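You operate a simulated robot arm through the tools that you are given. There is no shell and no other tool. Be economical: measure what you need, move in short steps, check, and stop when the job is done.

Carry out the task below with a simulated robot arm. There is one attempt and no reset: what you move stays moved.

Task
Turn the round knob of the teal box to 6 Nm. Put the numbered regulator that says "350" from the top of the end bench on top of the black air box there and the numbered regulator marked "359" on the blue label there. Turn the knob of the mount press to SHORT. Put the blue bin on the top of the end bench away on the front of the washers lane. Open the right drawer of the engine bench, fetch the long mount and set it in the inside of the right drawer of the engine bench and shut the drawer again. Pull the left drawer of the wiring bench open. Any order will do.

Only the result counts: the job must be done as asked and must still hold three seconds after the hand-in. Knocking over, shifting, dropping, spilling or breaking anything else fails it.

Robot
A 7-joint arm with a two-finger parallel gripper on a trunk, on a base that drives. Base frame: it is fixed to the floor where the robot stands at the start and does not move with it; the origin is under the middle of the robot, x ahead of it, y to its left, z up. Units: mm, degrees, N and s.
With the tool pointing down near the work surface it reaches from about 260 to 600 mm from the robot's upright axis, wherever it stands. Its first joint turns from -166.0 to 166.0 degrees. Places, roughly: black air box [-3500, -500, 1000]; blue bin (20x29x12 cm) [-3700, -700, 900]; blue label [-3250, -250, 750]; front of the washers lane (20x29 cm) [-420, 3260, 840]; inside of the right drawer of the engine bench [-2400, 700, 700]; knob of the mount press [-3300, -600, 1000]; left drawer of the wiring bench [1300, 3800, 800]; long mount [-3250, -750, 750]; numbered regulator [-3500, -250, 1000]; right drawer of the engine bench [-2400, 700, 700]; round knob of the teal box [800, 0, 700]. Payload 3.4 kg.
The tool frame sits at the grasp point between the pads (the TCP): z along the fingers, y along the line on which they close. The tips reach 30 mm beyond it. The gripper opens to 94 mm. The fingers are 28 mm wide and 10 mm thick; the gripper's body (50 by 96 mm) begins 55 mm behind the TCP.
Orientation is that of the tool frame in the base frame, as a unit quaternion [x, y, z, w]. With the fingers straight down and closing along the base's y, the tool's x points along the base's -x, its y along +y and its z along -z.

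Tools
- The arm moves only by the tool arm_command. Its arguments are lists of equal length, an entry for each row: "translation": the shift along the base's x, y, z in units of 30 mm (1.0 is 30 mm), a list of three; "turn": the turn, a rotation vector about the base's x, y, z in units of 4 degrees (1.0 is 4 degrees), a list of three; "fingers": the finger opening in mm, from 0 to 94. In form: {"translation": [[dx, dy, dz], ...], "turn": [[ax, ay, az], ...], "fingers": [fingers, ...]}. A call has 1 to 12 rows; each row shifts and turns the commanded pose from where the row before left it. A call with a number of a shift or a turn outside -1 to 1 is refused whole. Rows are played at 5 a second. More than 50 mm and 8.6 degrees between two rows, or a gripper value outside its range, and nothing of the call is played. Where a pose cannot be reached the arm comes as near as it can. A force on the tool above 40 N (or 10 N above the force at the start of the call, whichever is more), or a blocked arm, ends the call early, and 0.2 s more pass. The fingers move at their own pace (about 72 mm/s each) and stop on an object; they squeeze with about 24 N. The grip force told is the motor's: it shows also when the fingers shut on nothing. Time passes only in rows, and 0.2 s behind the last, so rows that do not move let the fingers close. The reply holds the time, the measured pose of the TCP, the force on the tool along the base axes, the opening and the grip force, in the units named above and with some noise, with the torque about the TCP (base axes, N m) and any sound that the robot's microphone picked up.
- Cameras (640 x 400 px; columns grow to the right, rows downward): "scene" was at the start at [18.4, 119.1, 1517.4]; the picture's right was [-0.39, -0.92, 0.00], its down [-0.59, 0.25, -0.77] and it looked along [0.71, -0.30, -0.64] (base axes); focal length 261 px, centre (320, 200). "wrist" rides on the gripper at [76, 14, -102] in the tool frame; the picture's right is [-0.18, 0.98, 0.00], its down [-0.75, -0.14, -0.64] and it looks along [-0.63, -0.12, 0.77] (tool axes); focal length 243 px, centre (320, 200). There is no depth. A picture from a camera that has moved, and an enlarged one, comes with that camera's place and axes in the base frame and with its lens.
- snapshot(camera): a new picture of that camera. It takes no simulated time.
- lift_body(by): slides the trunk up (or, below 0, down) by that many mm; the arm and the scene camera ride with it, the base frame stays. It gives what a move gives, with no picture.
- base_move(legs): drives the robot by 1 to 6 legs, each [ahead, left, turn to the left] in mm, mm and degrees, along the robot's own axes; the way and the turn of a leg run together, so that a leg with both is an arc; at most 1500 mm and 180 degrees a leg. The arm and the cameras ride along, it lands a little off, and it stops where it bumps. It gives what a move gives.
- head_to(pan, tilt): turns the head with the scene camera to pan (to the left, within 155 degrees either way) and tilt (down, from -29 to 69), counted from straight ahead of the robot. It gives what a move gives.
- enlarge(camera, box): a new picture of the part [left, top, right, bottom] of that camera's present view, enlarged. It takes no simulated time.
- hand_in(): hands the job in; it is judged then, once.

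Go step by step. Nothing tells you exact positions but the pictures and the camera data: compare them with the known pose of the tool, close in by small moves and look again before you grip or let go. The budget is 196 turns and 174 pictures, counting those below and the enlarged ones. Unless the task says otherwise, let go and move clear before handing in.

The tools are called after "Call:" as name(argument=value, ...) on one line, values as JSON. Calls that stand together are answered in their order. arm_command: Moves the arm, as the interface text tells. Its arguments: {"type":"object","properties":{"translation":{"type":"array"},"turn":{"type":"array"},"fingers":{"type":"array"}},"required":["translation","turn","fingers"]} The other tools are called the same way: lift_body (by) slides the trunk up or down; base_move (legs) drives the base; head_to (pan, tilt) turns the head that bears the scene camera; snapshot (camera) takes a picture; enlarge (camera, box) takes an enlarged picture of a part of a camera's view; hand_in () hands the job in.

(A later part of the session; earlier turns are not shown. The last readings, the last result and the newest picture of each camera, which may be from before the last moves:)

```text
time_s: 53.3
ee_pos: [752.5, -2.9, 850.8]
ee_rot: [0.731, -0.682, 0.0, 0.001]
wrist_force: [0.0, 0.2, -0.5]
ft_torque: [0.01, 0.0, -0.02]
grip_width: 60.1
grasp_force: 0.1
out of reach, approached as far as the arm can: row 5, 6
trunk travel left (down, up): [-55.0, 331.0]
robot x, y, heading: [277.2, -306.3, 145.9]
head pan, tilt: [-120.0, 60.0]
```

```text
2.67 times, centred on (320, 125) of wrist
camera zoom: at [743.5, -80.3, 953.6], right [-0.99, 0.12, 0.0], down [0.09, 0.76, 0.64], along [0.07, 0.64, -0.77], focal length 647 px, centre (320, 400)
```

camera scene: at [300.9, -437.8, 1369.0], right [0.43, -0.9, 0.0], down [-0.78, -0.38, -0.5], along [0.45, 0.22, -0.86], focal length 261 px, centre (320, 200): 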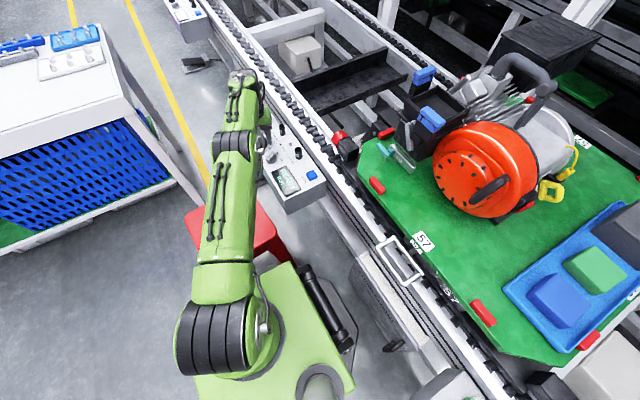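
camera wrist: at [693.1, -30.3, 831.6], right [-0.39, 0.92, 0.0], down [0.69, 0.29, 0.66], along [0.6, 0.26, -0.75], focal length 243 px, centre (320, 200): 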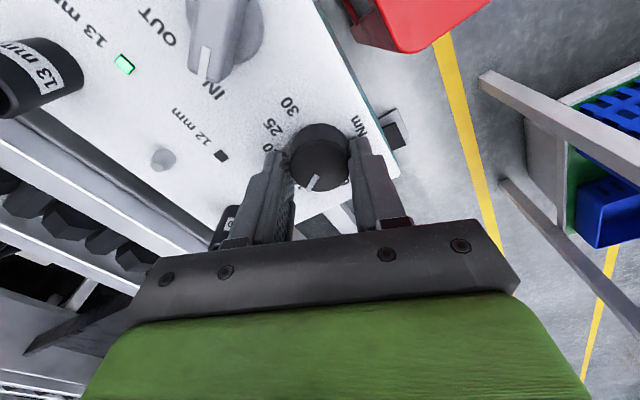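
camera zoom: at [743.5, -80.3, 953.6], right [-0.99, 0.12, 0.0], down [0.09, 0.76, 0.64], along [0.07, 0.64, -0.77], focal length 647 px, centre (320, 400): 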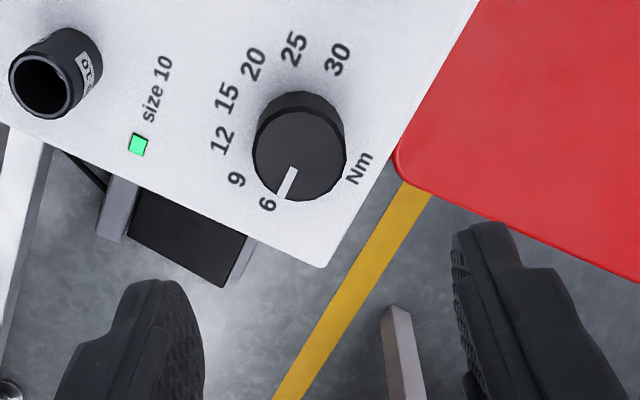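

The knob points to 6. Now I'll lift, retract and swing the arm back to the front, then drive to the end bench.

Call:
lift_body(by=150)

Call:
arm_command(translation=[[-0.907, -0.533, 0], [-0.907, -0.533, 0], [-0.907, -0.533, 0], [-0.907, -0.533, 0], [-0.907, -0.533, 0], [-0.551, 0.764, 0], [-0.603, 0.724, 0], [-0.652, 0.68, 0], [-0.698, 0.633, 0]], turn=[[0, 0, 0], [0, 0, 0], [0, 0, 0], [0, 0, 0], [0, 0, 0], [0, 0, 0.464], [0, 0, 0.464], [0, 0, 0.464], [0, 0, 0.464]], fingers=[60, 60, 60, 60, 60, 60, 60, 60, 60])

Call:
arm_command(translation=[[-0.74, 0.583, 0], [-0.779, 0.529, 0], [-0.814, 0.474, 0], [-0.845, 0.416, 0], [-0.872, 0.356, 0], [-0.895, 0.294, 0], [-0.913, 0.231, 0], [-0.927, 0.167, 0], [-0.937, 0.102, 0], [-0.941, 0.036, 0], [-0.942, -0.03, 0], [-0.937, -0.095, 0]], turn=[[0, 0, 0.464], [0, 0, 0.464], [0, 0, 0.464], [0, 0, 0.464], [0, 0, 0.464], [0, 0, 0.464], [0, 0, 0.464], [0, 0, 0.464], [0, 0, 0.464], [0, 0, 0.464], [0, 0, 0.464], [0, 0, 0.464]], fingers=[60, 60, 60, 60, 60, 60, 60, 60, 60, 60, 60, 60])

Call:
arm_command(translation=[[-0.928, -0.16, 0], [-0.915, -0.225, 0], [-0.897, -0.288, 0], [-0.875, -0.35, 0], [-0.848, -0.41, 0], [-0.817, -0.468, 0], [-0.783, -0.524, 0], [-0.744, -0.577, 0], [-0.702, -0.628, 0], [-0.657, -0.675, 0], [-0.608, -0.719, 0], [-0.556, -0.76, 0]], turn=[[0, 0, 0.464], [0, 0, 0.464], [0, 0, 0.464], [0, 0, 0.464], [0, 0, 0.464], [0, 0, 0.464], [0, 0, 0.464], [0, 0, 0.464], [0, 0, 0.464], [0, 0, 0.464], [0, 0, 0.464], [0, 0, 0.464]], fingers=[60, 60, 60, 60, 60, 60, 60, 60, 60, 60, 60, 60])

Call:
head_to(pan=20, tilt=20)

Call:
snapshot(camera="scene")

```text
time_s: 55.1
ee_pos: [752.1, -2.4, 999.6]
ee_rot: [0.732, -0.682, 0.0, 0.001]
wrist_force: [-0.7, -0.9, -0.6]
ft_torque: [0.03, 0.02, 0.02]
grip_width: 59.9
grasp_force: 0.1
trunk travel left (down, up): [-205.0, 181.0]
robot x, y, heading: [276.9, -311.4, 145.6]
head pan, tilt: [-120.0, 60.0]
```

```text
time_s: 57.1
ee_pos: [539.7, -0.0, 1001.0]
ee_rot: [0.774, -0.633, 0.001, 0.0]
wrist_force: [0.6, 0.1, 0.8]
ft_torque: [-0.03, 0.0, 0.0]
grip_width: 59.8
grasp_force: 0.0
trunk travel left (down, up): [-205.0, 181.0]
robot x, y, heading: [281.5, -303.8, 145.6]
head pan, tilt: [-120.0, 60.0]
```

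```text
time_s: 59.7
ee_pos: [223.9, 91.5, 1001.7]
ee_rot: [0.882, -0.471, 0.001, 0.001]
wrist_force: [0.0, 0.4, -1.2]
ft_torque: [-0.03, -0.01, 0.01]
grip_width: 60.0
grasp_force: 0.1
trunk travel left (down, up): [-205.0, 181.0]
robot x, y, heading: [279.5, -307.7, 145.6]
head pan, tilt: [-120.0, 60.0]
```

```text
time_s: 62.3
ee_pos: [-56.4, -81.9, 1000.6]
ee_rot: [0.957, -0.291, 0.001, 0.0]
wrist_force: [-0.5, -0.8, 0.7]
ft_torque: [0.02, 0.0, -0.01]
grip_width: 60.1
grasp_force: 0.0
trunk travel left (down, up): [-205.0, 181.0]
robot x, y, heading: [281.0, -306.3, 145.6]
head pan, tilt: [-120.0, 60.0]
```

```text
time_s: 64.5
ee_pos: [-55.5, -81.1, 1001.5]
ee_rot: [0.956, -0.292, 0.0, 0.001]
wrist_force: [-0.1, 0.1, -0.2]
ft_torque: [-0.03, 0.02, 0.0]
grip_width: 60.1
grasp_force: 0.2
trunk travel left (down, up): [-205.0, 181.0]
robot x, y, heading: [279.5, -305.0, 145.5]
head pan, tilt: [20.0, 20.0]
```

```text
140 pictures are left
camera scene: at [152.7, -442.3, 1578.1], right [0.25, 0.97, 0.0], down [0.33, -0.08, -0.94], along [-0.91, 0.23, -0.34], focal length 261 px, centre (320, 200)
```

scene: 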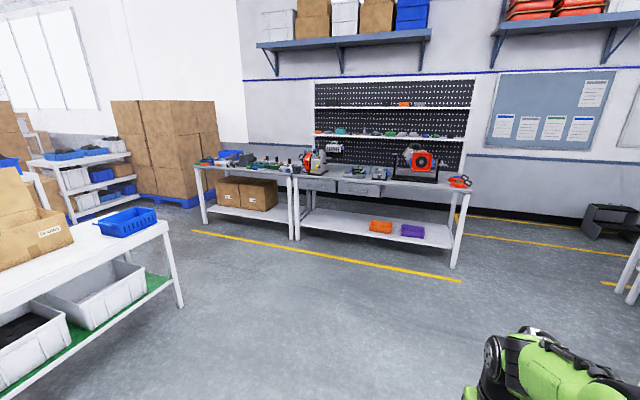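

The end bench is the left one by the wall, and the engine bench (with drawers) is to its right. I'll drive across the open floor to stand before the end bench.

Call:
base_move(legs=[[1500, 0, 1], [550, 0, 0], [0, 1500, 0], [0, 650, 0]])

Call:
head_to(pan=0, tilt=35)

Call:
snapshot(camera="scene")

Call:
snapshot(camera="wrist")

```text
time_s: 65.3
ee_pos: [-59.6, -78.6, 999.9]
ee_rot: [0.957, -0.291, 0.001, 0.001]
wrist_force: [0.0, 0.2, 0.4]
ft_torque: [0.0, 0.01, 0.04]
grip_width: 59.9
grasp_force: 0.0
trunk travel left (down, up): [-205.0, 181.0]
robot x, y, heading: [273.7, -304.3, 145.5]
head pan, tilt: [20.0, 20.0]
stopped in leg 1: the robot was blocked; the commanded pose is now the measured one
```

```text
time_s: 66.2
ee_pos: [-59.3, -78.6, 1001.4]
ee_rot: [0.957, -0.291, 0.001, 0.002]
wrist_force: [0.5, -0.6, 0.3]
ft_torque: [-0.01, 0.02, 0.01]
grip_width: 60.0
grasp_force: 0.0
trunk travel left (down, up): [-205.0, 181.0]
robot x, y, heading: [276.4, -307.4, 145.8]
head pan, tilt: [0.0, 35.0]
```

```text
139 pictures are left
camera scene: at [166.8, -413.5, 1554.3], right [0.56, 0.83, 0.0], down [0.47, -0.32, -0.82], along [-0.68, 0.46, -0.57], focal length 261 px, centre (320, 200)
```

scene: 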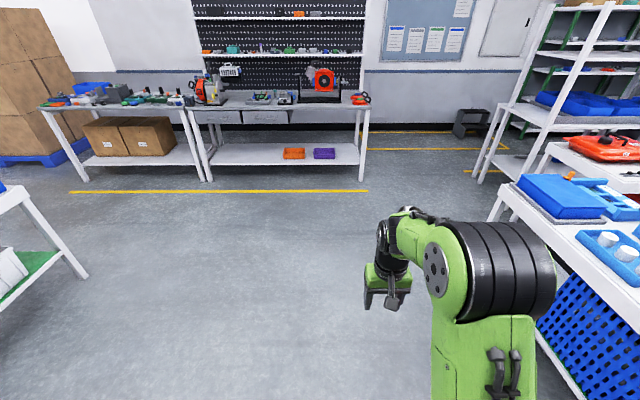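

```text
138 pictures are left
camera wrist: at [-4.0, -132.4, 1103.9], right [-0.7, -0.71, 0.0], down [-0.55, 0.54, 0.64], along [-0.46, 0.45, -0.77], focal length 243 px, centre (320, 200)
```

wrist: 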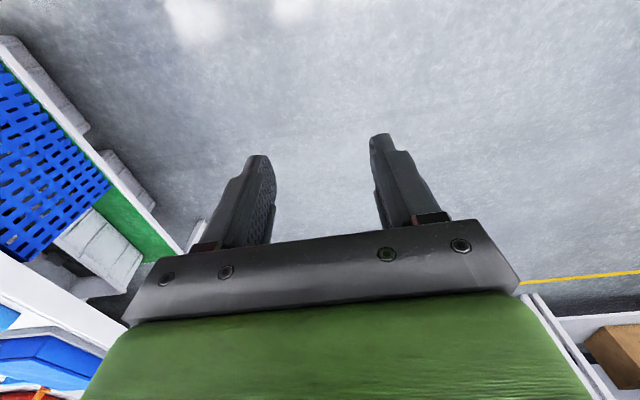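

Blocked at once, probably by the stool on my right. I'll slide left (away from it) first.

Call:
base_move(legs=[[0, 120, 0], [1500, 0, 0], [550, 0, 0], [0, 1500, 0], [0, 500, 0]])

Call:
snapshot(camera="scene")

```text
time_s: 86.8
ee_pos: [-2959.2, -663.2, 1000.6]
ee_rot: [0.954, -0.299, 0.001, 0.001]
wrist_force: [-0.5, -0.3, 0.5]
ft_torque: [0.01, 0.0, 0.0]
grip_width: 59.9
grasp_force: 0.0
trunk travel left (down, up): [-205.0, 181.0]
robot x, y, heading: [-2624.6, -891.3, 144.9]
head pan, tilt: [0.0, 35.0]
```

```text
137 pictures are left
camera scene: at [-2737.0, -1001.7, 1554.1], right [0.57, 0.82, 0.0], down [0.47, -0.33, -0.82], along [-0.67, 0.47, -0.57], focal length 261 px, centre (320, 200)
```

scene: 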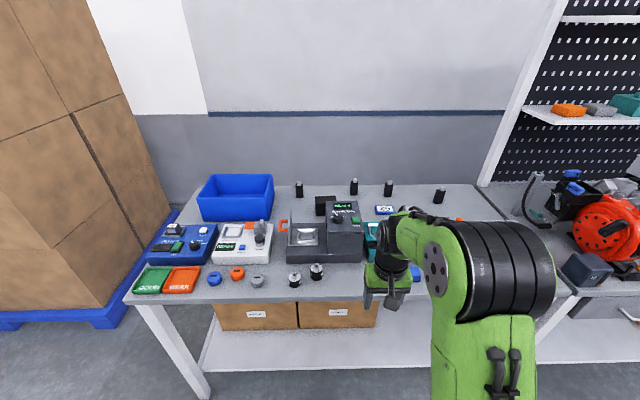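

Good: I'm before the end bench. Zooming in on its top.

Call:
enlarge(camera="scene", box=[120, 160, 300, 310])

Call:
enlarge(camera="scene", box=[270, 160, 480, 310])

Call:
snapshot(camera="wrist")

```text
2.67 times, centred on (210, 235) of scene
camera zoom: at [-2737.0, -1001.7, 1554.1], right [0.57, 0.82, 0.0], down [0.47, -0.33, -0.82], along [-0.67, 0.47, -0.57], focal length 696 px, centre (613, 107)
```

zoom: 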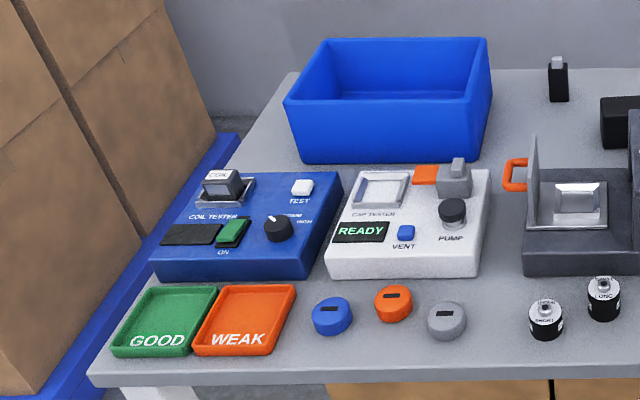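

```text
2.67 times, centred on (375, 235) of scene
camera zoom: at [-2737.0, -1001.7, 1554.1], right [0.57, 0.82, 0.0], down [0.47, -0.33, -0.82], along [-0.67, 0.47, -0.57], focal length 696 px, centre (173, 107)
```

zoom: 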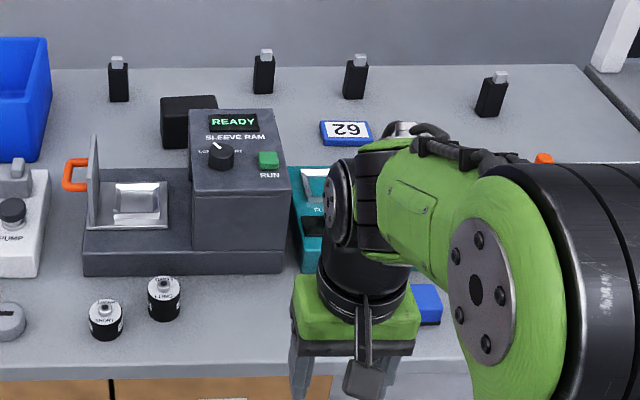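

```text
134 pictures are left
camera wrist: at [-2903.9, -718.1, 1103.9], right [-0.71, -0.7, 0.0], down [-0.54, 0.55, 0.64], along [-0.45, 0.45, -0.77], focal length 243 px, centre (320, 200)
```

wrist: 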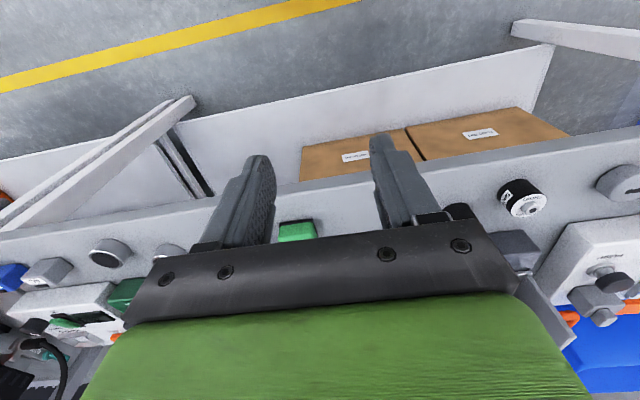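

Call:
enlarge(camera="scene", box=[285, 170, 365, 220])

Call:
enlarge(camera="scene", box=[365, 170, 465, 230])

Call:
enlarge(camera="scene", box=[270, 190, 370, 290])

```text
8.00 times, centred on (325, 195) of scene
camera zoom: at [-2737.0, -1001.7, 1554.1], right [0.57, 0.82, 0.0], down [0.47, -0.33, -0.82], along [-0.67, 0.47, -0.57], focal length 2086 px, centre (280, 240)
```

zoom: 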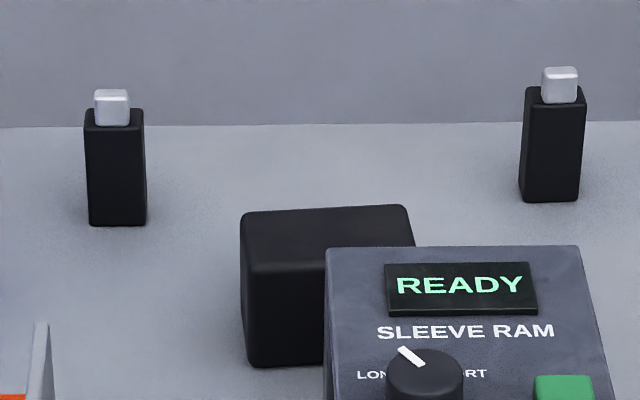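

```text
6.40 times, centred on (415, 200) of scene
camera zoom: at [-2737.0, -1001.7, 1554.1], right [0.57, 0.82, 0.0], down [0.47, -0.33, -0.82], along [-0.67, 0.47, -0.57], focal length 1669 px, centre (-288, 200)
```

zoom: 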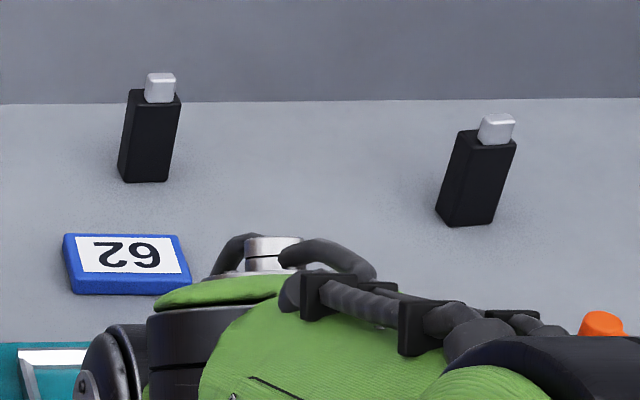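

```text
4.00 times, centred on (320, 240) of scene
camera zoom: at [-2737.0, -1001.7, 1554.1], right [0.57, 0.82, 0.0], down [0.47, -0.33, -0.82], along [-0.67, 0.47, -0.57], focal length 1043 px, centre (320, 40)
```

zoom: 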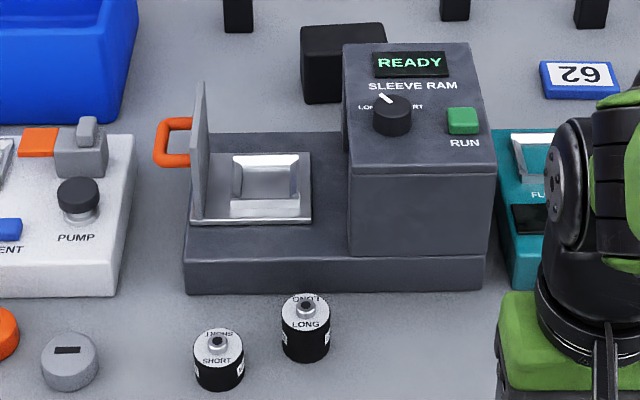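

The regulators' numbers must face the wall. I'll raise the trunk and drive closer to the bench (front edge n≈−2210, shelf ≈−2258).

Call:
lift_body(by=150)

Call:
base_move(legs=[[0, 0, 1.5], [230, 0, 0]])

Call:
head_to(pan=0, tilt=60)

Call:
snapshot(camera="scene")

```text
time_s: 88.5
ee_pos: [-2957.1, -663.7, 1151.2]
ee_rot: [0.954, -0.299, 0.001, 0.0]
wrist_force: [-0.4, 0.1, 0.3]
ft_torque: [0.01, 0.01, -0.02]
grip_width: 60.2
grasp_force: 0.0
trunk travel left (down, up): [-355.0, 31.0]
robot x, y, heading: [-2624.9, -894.4, 145.0]
head pan, tilt: [0.0, 35.0]
```

```text
time_s: 90.6
ee_pos: [-3154.6, -545.9, 1151.1]
ee_rot: [0.959, -0.285, 0.001, 0.001]
wrist_force: [-0.6, 0.1, 0.5]
ft_torque: [-0.01, -0.01, -0.01]
grip_width: 60.0
grasp_force: 0.1
trunk travel left (down, up): [-355.0, 31.0]
robot x, y, heading: [-2817.4, -762.6, 146.6]
head pan, tilt: [0.0, 35.0]
```

```text
time_s: 91.5
ee_pos: [-3155.2, -546.5, 1150.0]
ee_rot: [0.958, -0.285, 0.0, 0.001]
wrist_force: [0.5, 0.1, 0.0]
ft_torque: [0.0, 0.04, -0.01]
grip_width: 59.8
grasp_force: 0.1
trunk travel left (down, up): [-355.0, 31.0]
robot x, y, heading: [-2816.1, -769.0, 146.5]
head pan, tilt: [0.0, 60.0]
```

```text
130 pictures are left
camera scene: at [-2906.4, -889.2, 1670.4], right [0.55, 0.83, 0.0], down [0.72, -0.48, -0.5], along [-0.42, 0.28, -0.87], focal length 261 px, centre (320, 200)
```

scene: 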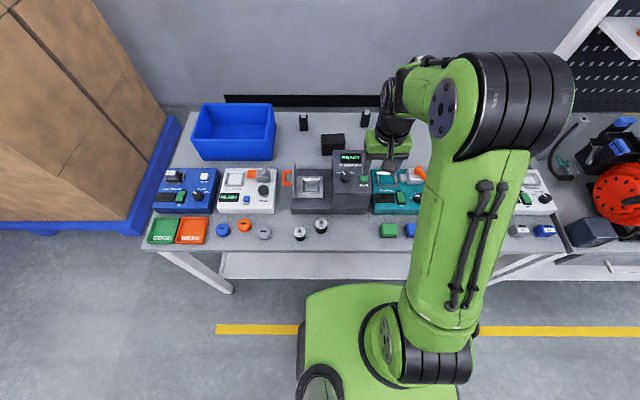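

Robot is at n≈−1924. I'll test how far the arm reaches over the bench, tilting the tool outward at a safe height.

Call:
arm_command(translation=[[-0.834, 0.552, 0], [-0.834, 0.552, 0], [-0.834, 0.552, 0], [-0.834, 0.552, 0], [-0.5, 0.331, 0], [-0.5, 0.331, 0], [-0.5, 0.331, 0], [-0.5, 0.331, 0], [-0.5, 0.331, 0], [-0.5, 0.331, 0], [-0.5, 0.331, 0], [-0.5, 0.331, 0]], turn=[[0, 0, 0], [0, 0, 0], [0, 0, 0], [0, 0, 0], [0.552, 0.834, 0], [0.552, 0.834, 0], [0.552, 0.834, 0], [0.552, 0.834, 0], [0.552, 0.834, 0], [0.552, 0.834, 0], [0.552, 0.834, 0], [0.552, 0.834, 0]], fingers=[60, 60, 60, 60, 60, 60, 60, 60, 60, 60, 60, 60])

Call:
arm_command(translation=[[-0.5, 0.331, 0], [-0.5, 0.331, 0], [-0.5, 0.331, 0], [-0.5, 0.331, 0], [-0.5, 0.331, 0], [-0.5, 0.331, 0], [-0.5, 0.331, 0]], turn=[[0.552, 0.834, 0], [0.552, 0.834, 0], [0.552, 0.834, 0], [0.552, 0.834, 0], [0.552, 0.834, 0], [0, 0, 0], [0, 0, 0]], fingers=[60, 60, 60, 60, 60, 60, 60])

Call:
snapshot(camera="scene")

Call:
snapshot(camera="wrist")

```text
time_s: 94.1
ee_pos: [-3375.6, -399.6, 1151.4]
ee_rot: [0.922, -0.274, -0.264, -0.079]
wrist_force: [0.0, 0.0, -0.6]
ft_torque: [0.02, -0.02, 0.0]
grip_width: 60.0
grasp_force: 0.0
trunk travel left (down, up): [-355.0, 31.0]
robot x, y, heading: [-2813.6, -768.1, 146.4]
head pan, tilt: [0.0, 60.0]
```

```text
time_s: 95.7
ee_pos: [-3454.0, -348.8, 1150.9]
ee_rot: [0.861, -0.256, -0.42, -0.127]
wrist_force: [-0.3, -0.4, -0.1]
ft_torque: [0.02, -0.01, 0.01]
grip_width: 60.0
grasp_force: 0.0
out of reach, approached as far as the arm can: row 6, 7
trunk travel left (down, up): [-355.0, 31.0]
robot x, y, heading: [-2817.2, -765.8, 146.4]
head pan, tilt: [0.0, 60.0]
```

```text
129 pictures are left
camera scene: at [-2906.6, -889.1, 1670.3], right [0.55, 0.83, 0.0], down [0.72, -0.48, -0.5], along [-0.42, 0.28, -0.87], focal length 261 px, centre (320, 200)
```

scene: 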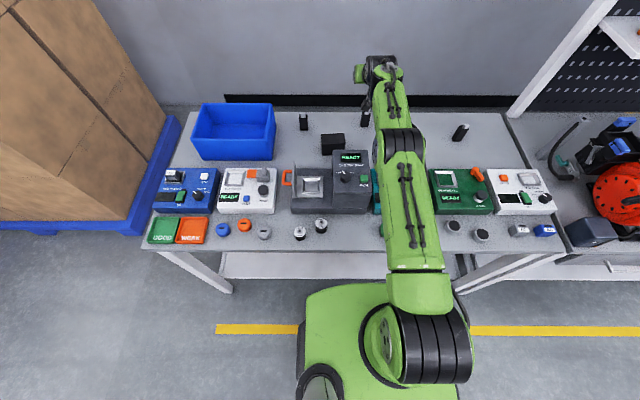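

```text
128 pictures are left
camera wrist: at [-3354.7, -429.9, 1153.9], right [-0.63, -0.76, 0.14], down [0.11, 0.09, 0.99], along [-0.77, 0.64, 0.03], focal length 243 px, centre (320, 200)
```

wrist: 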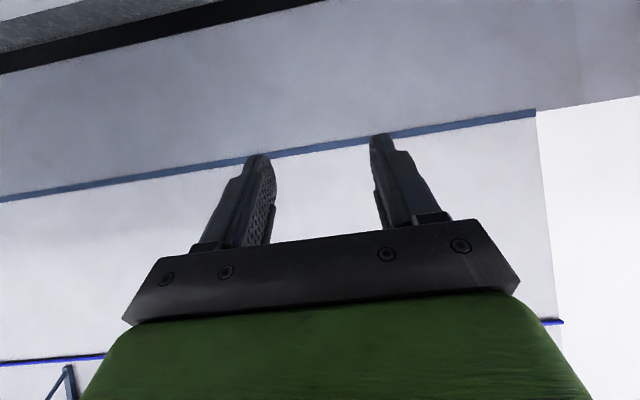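

Reach is about 760 mm at 52° tilt. I'll zoom from here for a more precise fix on the regulators and bench objects.

Call:
enlarge(camera="scene", box=[270, 90, 400, 180])

Call:
enlarge(camera="scene", box=[400, 100, 560, 200])

Call:
enlarge(camera="scene", box=[140, 95, 300, 250])

```text
4.44 times, centred on (335, 135) of scene
camera zoom: at [-2906.6, -889.1, 1670.3], right [0.55, 0.83, 0.0], down [0.72, -0.48, -0.5], along [-0.42, 0.28, -0.87], focal length 1159 px, centre (253, 489)
```

zoom: 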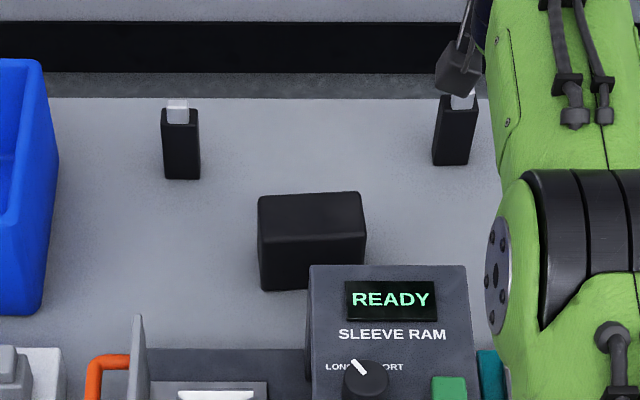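

```text
4.00 times, centred on (480, 150) of scene
camera zoom: at [-2906.6, -889.1, 1670.3], right [0.55, 0.83, 0.0], down [0.72, -0.48, -0.5], along [-0.42, 0.28, -0.87], focal length 1043 px, centre (-320, 400)
```

zoom: 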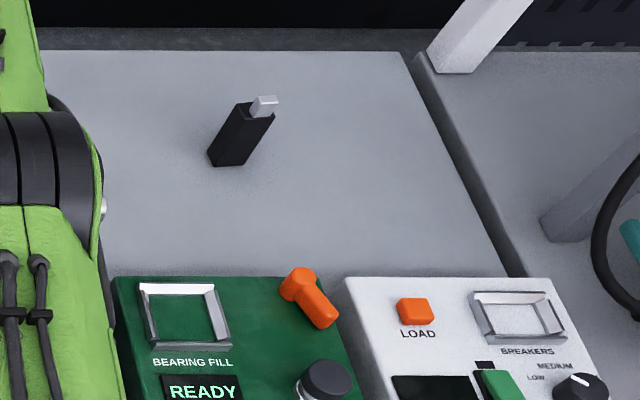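

```text
2.58 times, centred on (220, 172) of scene
camera zoom: at [-2906.6, -889.1, 1670.3], right [0.55, 0.83, 0.0], down [0.72, -0.48, -0.5], along [-0.42, 0.28, -0.87], focal length 673 px, centre (578, 271)
```

zoom: 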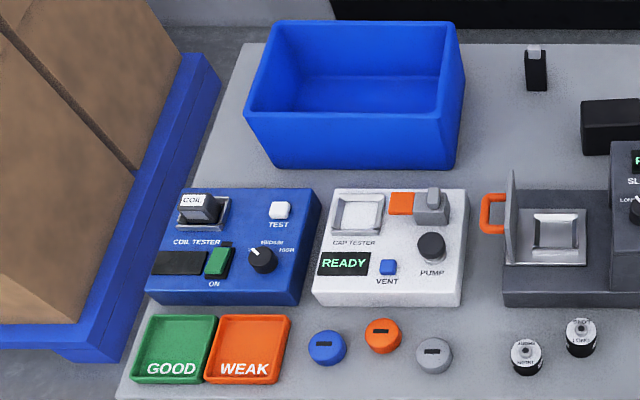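

Fixes: bench top z≈850, regulators 1–4 at about (n,d) = (−2764,−2416), (−2784,−2156), (−2763,−1998), (−2707,−1776); air box top z≈918 at (−2638,−2300). I need to be as close as possible, so I'll untilt the arm and creep forward, shifted a bit right.

Call:
arm_command(translation=[[0.5, -0.331, 0], [0.5, -0.331, 0], [0.5, -0.331, 0], [0.5, -0.331, 0], [0.5, -0.331, 0], [0.5, -0.331, 0], [0.5, -0.331, 0], [0.5, -0.331, 0], [0.5, -0.331, 0], [0.5, -0.331, 0], [0.5, -0.331, 0], [0.5, -0.331, 0]], turn=[[-0.552, -0.834, 0], [-0.552, -0.834, 0], [-0.552, -0.834, 0], [-0.552, -0.834, 0], [-0.552, -0.834, 0], [-0.552, -0.834, 0], [-0.552, -0.834, 0], [-0.552, -0.834, 0], [-0.552, -0.834, 0], [-0.552, -0.834, 0], [-0.552, -0.834, 0], [-0.552, -0.834, 0]], fingers=[60, 60, 60, 60, 60, 60, 60, 60, 60, 60, 60, 60])

Call:
arm_command(translation=[[0.834, -0.552, 0], [0.834, -0.552, 0], [0.834, -0.552, 0], [0.834, -0.552, 0]], turn=[[-0.552, -0.834, 0], [0, 0, 0], [0, 0, 0], [0, 0, 0]], fingers=[60, 60, 60, 60])

Call:
base_move(legs=[[0, -100, 0], [40, 0, 0]])

Call:
base_move(legs=[[25, 0, 0]])

Call:
head_to(pan=0, tilt=69)

Call:
snapshot(camera="scene")

```text
time_s: 98.3
ee_pos: [-3273.5, -467.1, 1149.3]
ee_rot: [0.958, -0.286, -0.032, -0.008]
wrist_force: [0.6, -0.2, -0.1]
ft_torque: [0.02, -0.03, 0.03]
grip_width: 60.1
grasp_force: 0.0
trunk travel left (down, up): [-355.0, 31.0]
robot x, y, heading: [-2817.1, -765.5, 146.6]
head pan, tilt: [0.0, 60.0]
```

```text
time_s: 99.3
ee_pos: [-3172.2, -535.3, 1149.6]
ee_rot: [0.959, -0.285, 0.0, 0.001]
wrist_force: [-1.2, 0.4, -0.3]
ft_torque: [-0.02, -0.01, -0.04]
grip_width: 59.8
grasp_force: 0.1
trunk travel left (down, up): [-355.0, 31.0]
robot x, y, heading: [-2817.3, -768.5, 146.5]
head pan, tilt: [0.0, 60.0]
```

```text
time_s: 100.9
ee_pos: [-3150.8, -428.4, 1150.6]
ee_rot: [0.958, -0.286, 0.002, 0.001]
wrist_force: [-0.5, 0.2, 0.4]
ft_torque: [-0.03, -0.03, -0.02]
grip_width: 59.8
grasp_force: 0.0
trunk travel left (down, up): [-355.0, 31.0]
robot x, y, heading: [-2794.8, -662.7, 146.2]
head pan, tilt: [0.0, 60.0]
```

```text
time_s: 101.7
ee_pos: [-3170.6, -415.6, 1151.9]
ee_rot: [0.958, -0.286, 0.001, 0.001]
wrist_force: [-0.3, -0.3, -0.1]
ft_torque: [0.0, 0.04, 0.0]
grip_width: 60.1
grasp_force: 0.0
trunk travel left (down, up): [-355.0, 31.0]
robot x, y, heading: [-2813.4, -646.9, 146.5]
head pan, tilt: [0.0, 60.0]
```

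```text
time_s: 102.4
ee_pos: [-3172.4, -414.3, 1150.6]
ee_rot: [0.958, -0.286, 0.001, 0.002]
wrist_force: [-0.5, -0.2, -0.1]
ft_torque: [0.0, -0.03, 0.0]
grip_width: 60.0
grasp_force: 0.0
trunk travel left (down, up): [-355.0, 31.0]
robot x, y, heading: [-2817.9, -646.3, 146.5]
head pan, tilt: [0.0, 68.8]
```

```text
124 pictures are left
camera scene: at [-2896.2, -775.6, 1661.0], right [0.55, 0.83, 0.0], down [0.78, -0.52, -0.36], along [-0.3, 0.2, -0.93], focal length 261 px, centre (320, 200)
```

scene: 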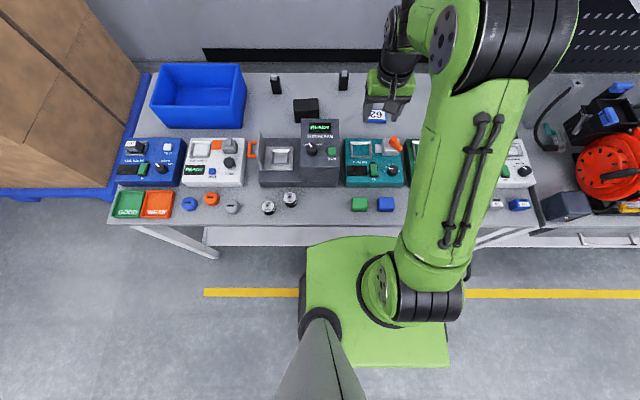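

Not blocked yet at n≈−1988. Creep another bit.

Call:
base_move(legs=[[25, 0, 0]])

Call:
base_move(legs=[[25, 0, 0]])

```text
time_s: 103.2
ee_pos: [-3173.7, -413.3, 1150.7]
ee_rot: [0.958, -0.285, 0.001, 0.001]
wrist_force: [0.2, 0.3, 0.6]
ft_torque: [-0.04, 0.02, 0.0]
grip_width: 60.1
grasp_force: 0.1
trunk travel left (down, up): [-355.0, 31.0]
robot x, y, heading: [-2813.8, -646.0, 146.5]
head pan, tilt: [0.0, 68.8]
stopped in leg 1: the robot was blocked; the commanded pose is now the measured one
```

```text
time_s: 103.9
ee_pos: [-3174.2, -414.3, 1150.4]
ee_rot: [0.958, -0.286, 0.001, 0.001]
wrist_force: [1.5, 0.8, -0.3]
ft_torque: [0.03, 0.0, 0.02]
grip_width: 60.2
grasp_force: 0.1
trunk travel left (down, up): [-355.0, 31.0]
robot x, y, heading: [-2819.7, -647.2, 146.4]
head pan, tilt: [0.0, 68.8]
stopped in leg 1: the robot was blocked; the commanded pose is now the measured one
```

Base front touches at n≈−1988. From this front stance I'll do the press knob first; it's near (−3258, −559, 1000). Moving above it.

Call:
arm_command(translation=[[-0.516, -0.777, 0], [-0.516, -0.777, 0], [-0.516, -0.777, 0], [-0.516, -0.777, 0], [-0.516, -0.777, 0], [-0.516, -0.777, 0]], turn=[[0, 0, 0], [0, 0, 0], [0, 0, 0], [0, 0, 0], [0, 0, 0], [0, 0, 0]], fingers=[60, 60, 60, 60, 60, 60])

Call:
snapshot(camera="wrist")

Call:
enlarge(camera="scene", box=[240, 90, 400, 220])

```text
time_s: 105.3
ee_pos: [-3266.7, -553.6, 1150.5]
ee_rot: [0.958, -0.286, 0.0, 0.001]
wrist_force: [0.1, -0.3, 0.9]
ft_torque: [0.03, 0.0, 0.02]
grip_width: 60.1
grasp_force: 0.0
trunk travel left (down, up): [-355.0, 31.0]
robot x, y, heading: [-2815.9, -645.5, 146.3]
head pan, tilt: [0.0, 68.8]
```

```text
123 pictures are left
camera wrist: at [-3211.0, -607.5, 1253.3], right [-0.69, -0.72, 0.0], down [-0.55, 0.53, 0.64], along [-0.46, 0.44, -0.77], focal length 243 px, centre (320, 200)
```

wrist: 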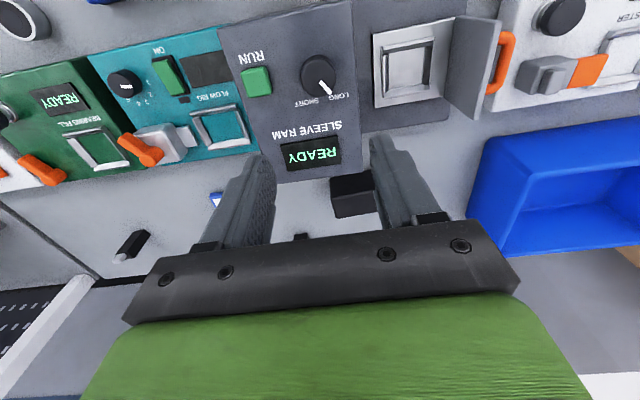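

```text
3.08 times, centred on (320, 155) of scene
camera zoom: at [-2898.8, -775.6, 1660.8], right [0.55, 0.83, 0.0], down [0.78, -0.52, -0.36], along [-0.3, 0.2, -0.93], focal length 802 px, centre (320, 338)
```

zoom: 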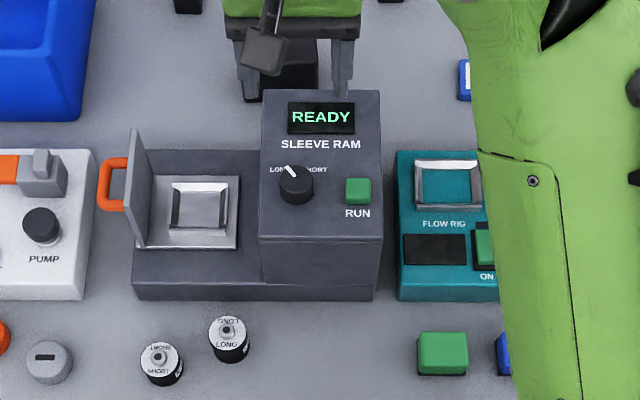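

Call:
enlarge(camera="wrist", box=[230, 30, 380, 180])

Call:
enlarge(camera="scene", box=[298, 132, 338, 162])

```text
2.67 times, centred on (305, 105) of wrist
camera zoom: at [-3211.0, -607.5, 1253.3], right [-0.69, -0.72, 0.0], down [-0.55, 0.53, 0.64], along [-0.46, 0.44, -0.77], focal length 647 px, centre (360, 453)
```

zoom: 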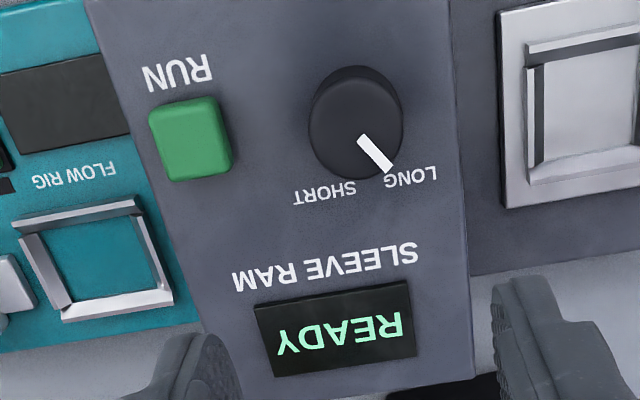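

```text
13.33 times, centred on (318, 147) of scene
camera zoom: at [-2898.8, -775.6, 1660.8], right [0.55, 0.83, 0.0], down [0.78, -0.52, -0.36], along [-0.3, 0.2, -0.93], focal length 3478 px, centre (347, 907)
```

zoom: 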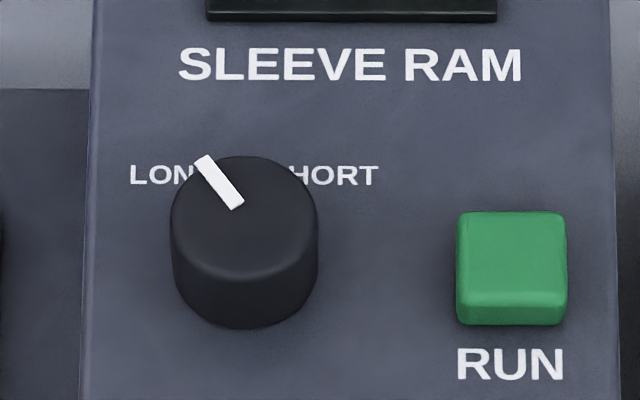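

Panel is flat at z≈1003; knob at (−3250, −568), pointer at LONG (~−33°), SHORT is about 65–70° clockwise. Descending over it.

Call:
arm_command(translation=[[0.28, -0.25, 0], [0.28, -0.25, -0.5], [0, 0, -1], [0, 0, -1], [0, 0, -0.7], [0, 0, 0]], turn=[[0, 0, 0], [0, 0, 0], [0, 0, 0], [0, 0, 0], [0, 0, 0], [0, 0, 0]], fingers=[56, 56, 56, 56, 56, 56])

Call:
enlarge(camera="wrist", box=[200, 60, 440, 240])

```text
time_s: 106.7
ee_pos: [-3249.0, -568.2, 1054.7]
ee_rot: [0.958, -0.286, 0.001, 0.001]
wrist_force: [0.6, 0.1, -0.5]
ft_torque: [-0.01, 0.02, -0.02]
grip_width: 56.1
grasp_force: 0.0
trunk travel left (down, up): [-355.0, 31.0]
robot x, y, heading: [-2814.6, -649.0, 146.7]
head pan, tilt: [0.0, 68.8]
```

```text
2.22 times, centred on (320, 150) of wrist
camera zoom: at [-3193.6, -621.4, 1157.7], right [-0.69, -0.72, 0.0], down [-0.55, 0.53, 0.64], along [-0.46, 0.44, -0.77], focal length 539 px, centre (320, 311)
```

zoom: 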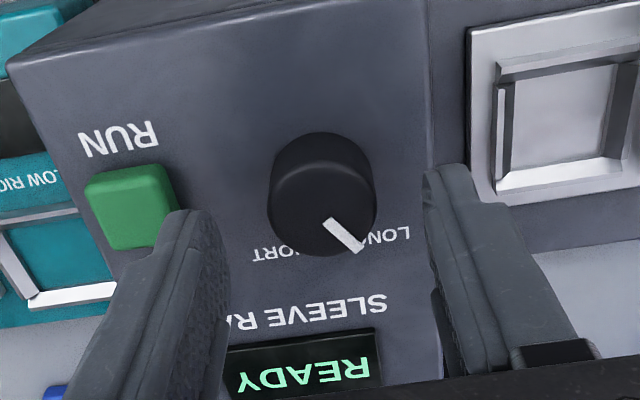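

Call:
arm_command(translation=[[0, 0, -0.5], [0, 0, 0], [0, 0, 0], [0, 0, 0], [0, 0, 0]], turn=[[0, 0, 0], [0, 0, 0], [0, 0, 0], [0, 0, 0], [0, 0, 0]], fingers=[56, 56, 40, 24, 24])

Call:
enlarge(camera="wrist", box=[200, 60, 440, 240])

```text
time_s: 107.9
ee_pos: [-3249.7, -568.6, 1039.7]
ee_rot: [0.959, -0.285, 0.0, 0.001]
wrist_force: [-0.9, -1.9, 0.2]
ft_torque: [-0.24, -0.13, 0.02]
grip_width: 31.3
grasp_force: 45.0
trunk travel left (down, up): [-355.0, 31.0]
robot x, y, heading: [-2816.2, -646.6, 146.6]
head pan, tilt: [0.0, 68.8]
```

```text
2.22 times, centred on (320, 150) of wrist
camera zoom: at [-3194.1, -621.5, 1142.7], right [-0.69, -0.72, 0.0], down [-0.55, 0.53, 0.64], along [-0.46, 0.44, -0.77], focal length 539 px, centre (320, 311)
```

zoom: 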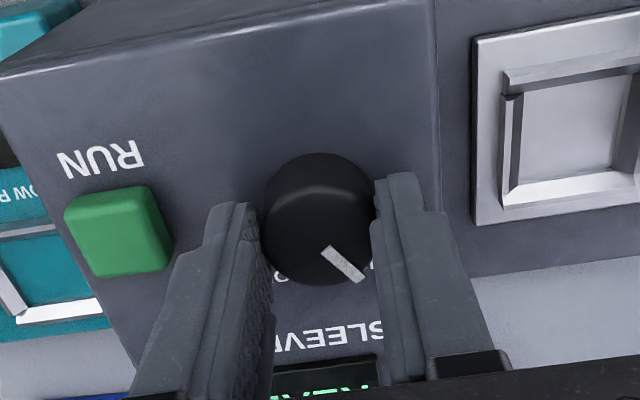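

Call:
arm_command(translation=[[0, 0, 0], [0, 0, 0], [0, 0, 0], [0, 0, 0], [0, 0, 0], [0, 0, 0], [0, 0, 0], [0, 0, 0], [0, 0, 0], [0, 0, 0], [0, 0, 0], [0, 0, 0]], turn=[[0, 0, -1], [0, 0, -1], [0, 0, -1], [0, 0, -1], [0, 0, -1], [0, 0, -1], [0, 0, -1], [0, 0, -1], [0, 0, -1], [0, 0, -1], [0, 0, -1], [0, 0, -1]], fingers=[24, 24, 24, 24, 24, 24, 24, 24, 24, 24, 24, 24])

Call:
arm_command(translation=[[0, 0, 0], [0, 0, 0], [0, 0, 0], [0, 0, 0], [0, 0, 0]], turn=[[0, 0, -1], [0, 0, -1], [0, 0, -1], [0, 0, -1], [0, 0, 0]], fingers=[24, 24, 24, 24, 24])

Call:
enlarge(camera="wrist", box=[200, 60, 440, 240])

Call:
enlarge(camera="scene", box=[298, 132, 338, 162])

```text
time_s: 110.5
ee_pos: [-3250.0, -568.2, 1040.4]
ee_rot: [0.758, -0.652, 0.0, 0.001]
wrist_force: [-1.5, -2.3, 1.1]
ft_torque: [-0.14, -0.08, 0.01]
grip_width: 31.0
grasp_force: 44.6
trunk travel left (down, up): [-355.0, 31.0]
robot x, y, heading: [-2815.9, -644.8, 146.3]
head pan, tilt: [0.0, 68.8]
```

```text
time_s: 111.7
ee_pos: [-3248.4, -568.0, 1040.4]
ee_rot: [-0.661, 0.75, 0.0, -0.001]
wrist_force: [-2.6, -3.6, 1.9]
ft_torque: [-0.03, 0.05, -0.01]
grip_width: 31.0
grasp_force: 44.7
trunk travel left (down, up): [-355.0, 31.0]
robot x, y, heading: [-2815.2, -648.6, 146.3]
head pan, tilt: [0.0, 68.8]
```

```text
2.22 times, centred on (320, 150) of wrist
camera zoom: at [-3273.5, -642.0, 1142.7], right [-0.95, 0.31, 0.0], down [0.24, 0.73, 0.64], along [0.19, 0.61, -0.77], focal length 539 px, centre (320, 311)
```

zoom: 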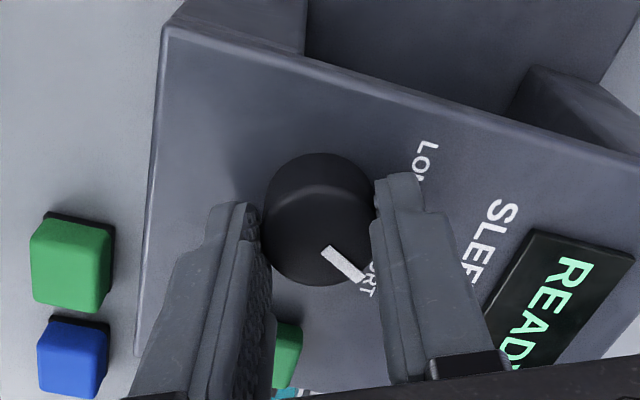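

```text
13.33 times, centred on (318, 147) of scene
camera zoom: at [-2898.1, -775.3, 1660.9], right [0.55, 0.83, 0.0], down [0.78, -0.52, -0.36], along [-0.3, 0.2, -0.93], focal length 3478 px, centre (347, 907)
```

zoom: 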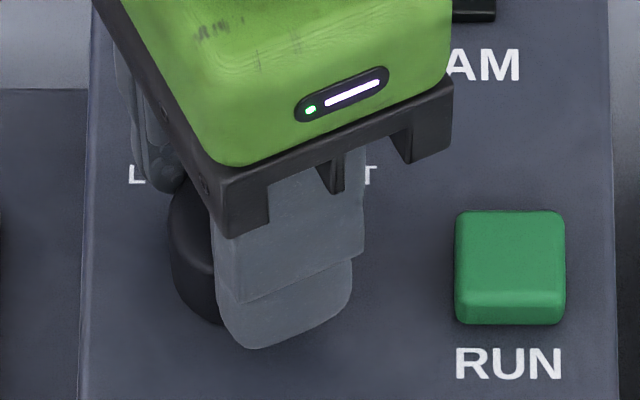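

Call:
arm_command(translation=[[0, 0, 0], [0, 0, 0], [0, 0, 1], [0, 0, 1], [0, 0, 1]], turn=[[0, 0, 0], [0, 0, 0], [0, 0, 0], [0, 0, 0], [0, 0, 0]], fingers=[42, 56, 60, 60, 60])

Call:
enlarge(camera="wrist", box=[220, 20, 420, 170])

```text
time_s: 112.9
ee_pos: [-3248.5, -567.9, 1131.1]
ee_rot: [-0.662, 0.75, -0.001, 0.0]
wrist_force: [0.0, 1.1, -0.2]
ft_torque: [-0.02, 0.02, -0.01]
grip_width: 59.8
grasp_force: 0.1
trunk travel left (down, up): [-355.0, 31.0]
robot x, y, heading: [-2816.3, -646.8, 146.2]
head pan, tilt: [0.0, 68.8]
```

```text
2.67 times, centred on (320, 95) of wrist
camera zoom: at [-3272.2, -641.6, 1234.0], right [-0.95, 0.31, 0.0], down [0.24, 0.73, 0.64], along [0.19, 0.61, -0.77], focal length 647 px, centre (320, 480)
```

zoom: 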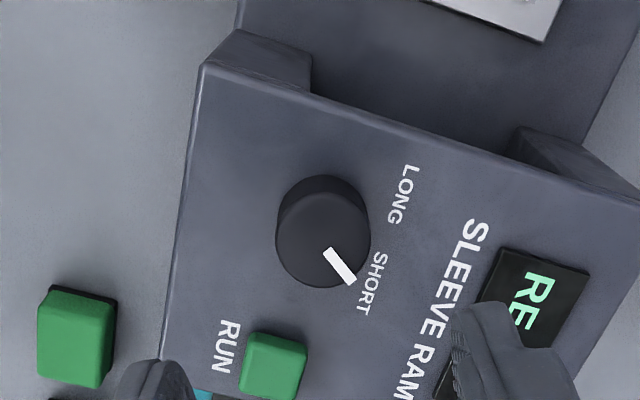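

SHORT is set. Next, the regulators: I need the wrist camera on the upper side when tilting outward, so I'll flip the tool by another −116° about vertical here, in the clear.

Call:
arm_command(translation=[[0, 0, 0], [0, 0, 0], [0, 0, 0], [0, 0, 0], [0, 0, 0], [0, 0, 0], [0, 0, 0], [0, 0, 0], [0, 0, 0], [0, 0, 0], [0, 0, 0], [0, 0, 0]], turn=[[0, 0, -1], [0, 0, -1], [0, 0, -1], [0, 0, -1], [0, 0, -1], [0, 0, -1], [0, 0, -1], [0, 0, -1], [0, 0, -1], [0, 0, -1], [0, 0, -1], [0, 0, -1]], fingers=[60, 60, 60, 60, 60, 60, 60, 60, 60, 60, 60, 60])

Call:
arm_command(translation=[[0, 0, 0], [0, 0, 0], [0, 0, 0], [0, 0, 0], [0, 0, 0], [0, 0, 0], [0, 0, 0], [0, 0, 0], [0, 0, 0], [0, 0, 0], [0, 0, 0], [0, 0, 0]], turn=[[0, 0, -1], [0, 0, -1], [0, 0, -1], [0, 0, -1], [0, 0, -1], [0, 0, -1], [0, 0, -1], [0, 0, -1], [0, 0, -1], [0, 0, -1], [0, 0, -1], [0, 0, -1]], fingers=[60, 60, 60, 60, 60, 60, 60, 60, 60, 60, 60, 60])

Call:
arm_command(translation=[[0, 0, 0], [0, 0, 0], [0, 0, 0], [0, 0, 0], [0, 0, 0]], turn=[[0, 0, -1], [0, 0, -1], [0, 0, -1], [0, 0, -1], [0, 0, -1]], fingers=[60, 60, 60, 60, 60])

Call:
snapshot(camera="wrist")

```text
time_s: 115.5
ee_pos: [-3250.3, -567.3, 1129.4]
ee_rot: [-0.298, 0.954, 0.001, -0.001]
wrist_force: [0.2, -0.5, -0.2]
ft_torque: [-0.01, -0.02, 0.03]
grip_width: 60.1
grasp_force: 0.0
trunk travel left (down, up): [-355.0, 31.0]
robot x, y, heading: [-2818.3, -647.0, 146.5]
head pan, tilt: [0.0, 68.8]
```

```text
time_s: 118.1
ee_pos: [-3249.8, -568.9, 1129.5]
ee_rot: [0.116, 0.993, 0.001, -0.001]
wrist_force: [-0.1, -0.5, 0.1]
ft_torque: [-0.02, 0.01, -0.01]
grip_width: 59.8
grasp_force: 0.0
trunk travel left (down, up): [-355.0, 31.0]
robot x, y, heading: [-2816.6, -646.4, 146.4]
head pan, tilt: [0.0, 68.8]
```

```text
time_s: 119.3
ee_pos: [-3250.0, -567.1, 1128.8]
ee_rot: [0.286, 0.958, 0.001, 0.0]
wrist_force: [0.4, 0.1, -0.4]
ft_torque: [0.01, 0.01, 0.0]
grip_width: 60.1
grasp_force: 0.1
trunk travel left (down, up): [-355.0, 31.0]
robot x, y, heading: [-2815.9, -649.2, 146.5]
head pan, tilt: [0.0, 68.8]
```

```text
114 pictures are left
camera wrist: at [-3305.8, -513.7, 1232.3], right [0.69, 0.72, 0.0], down [0.55, -0.53, 0.64], along [0.46, -0.44, -0.77], focal length 243 px, centre (320, 200)
```

wrist: 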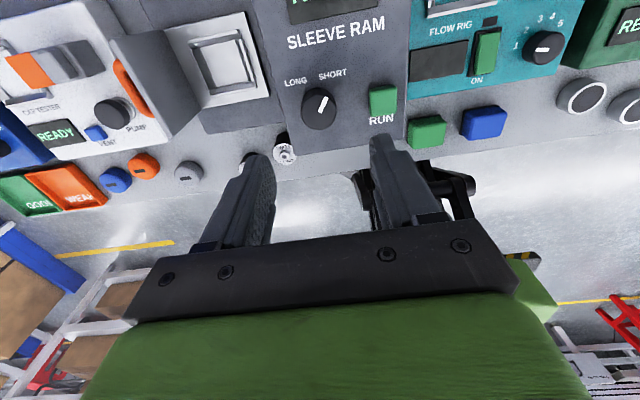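

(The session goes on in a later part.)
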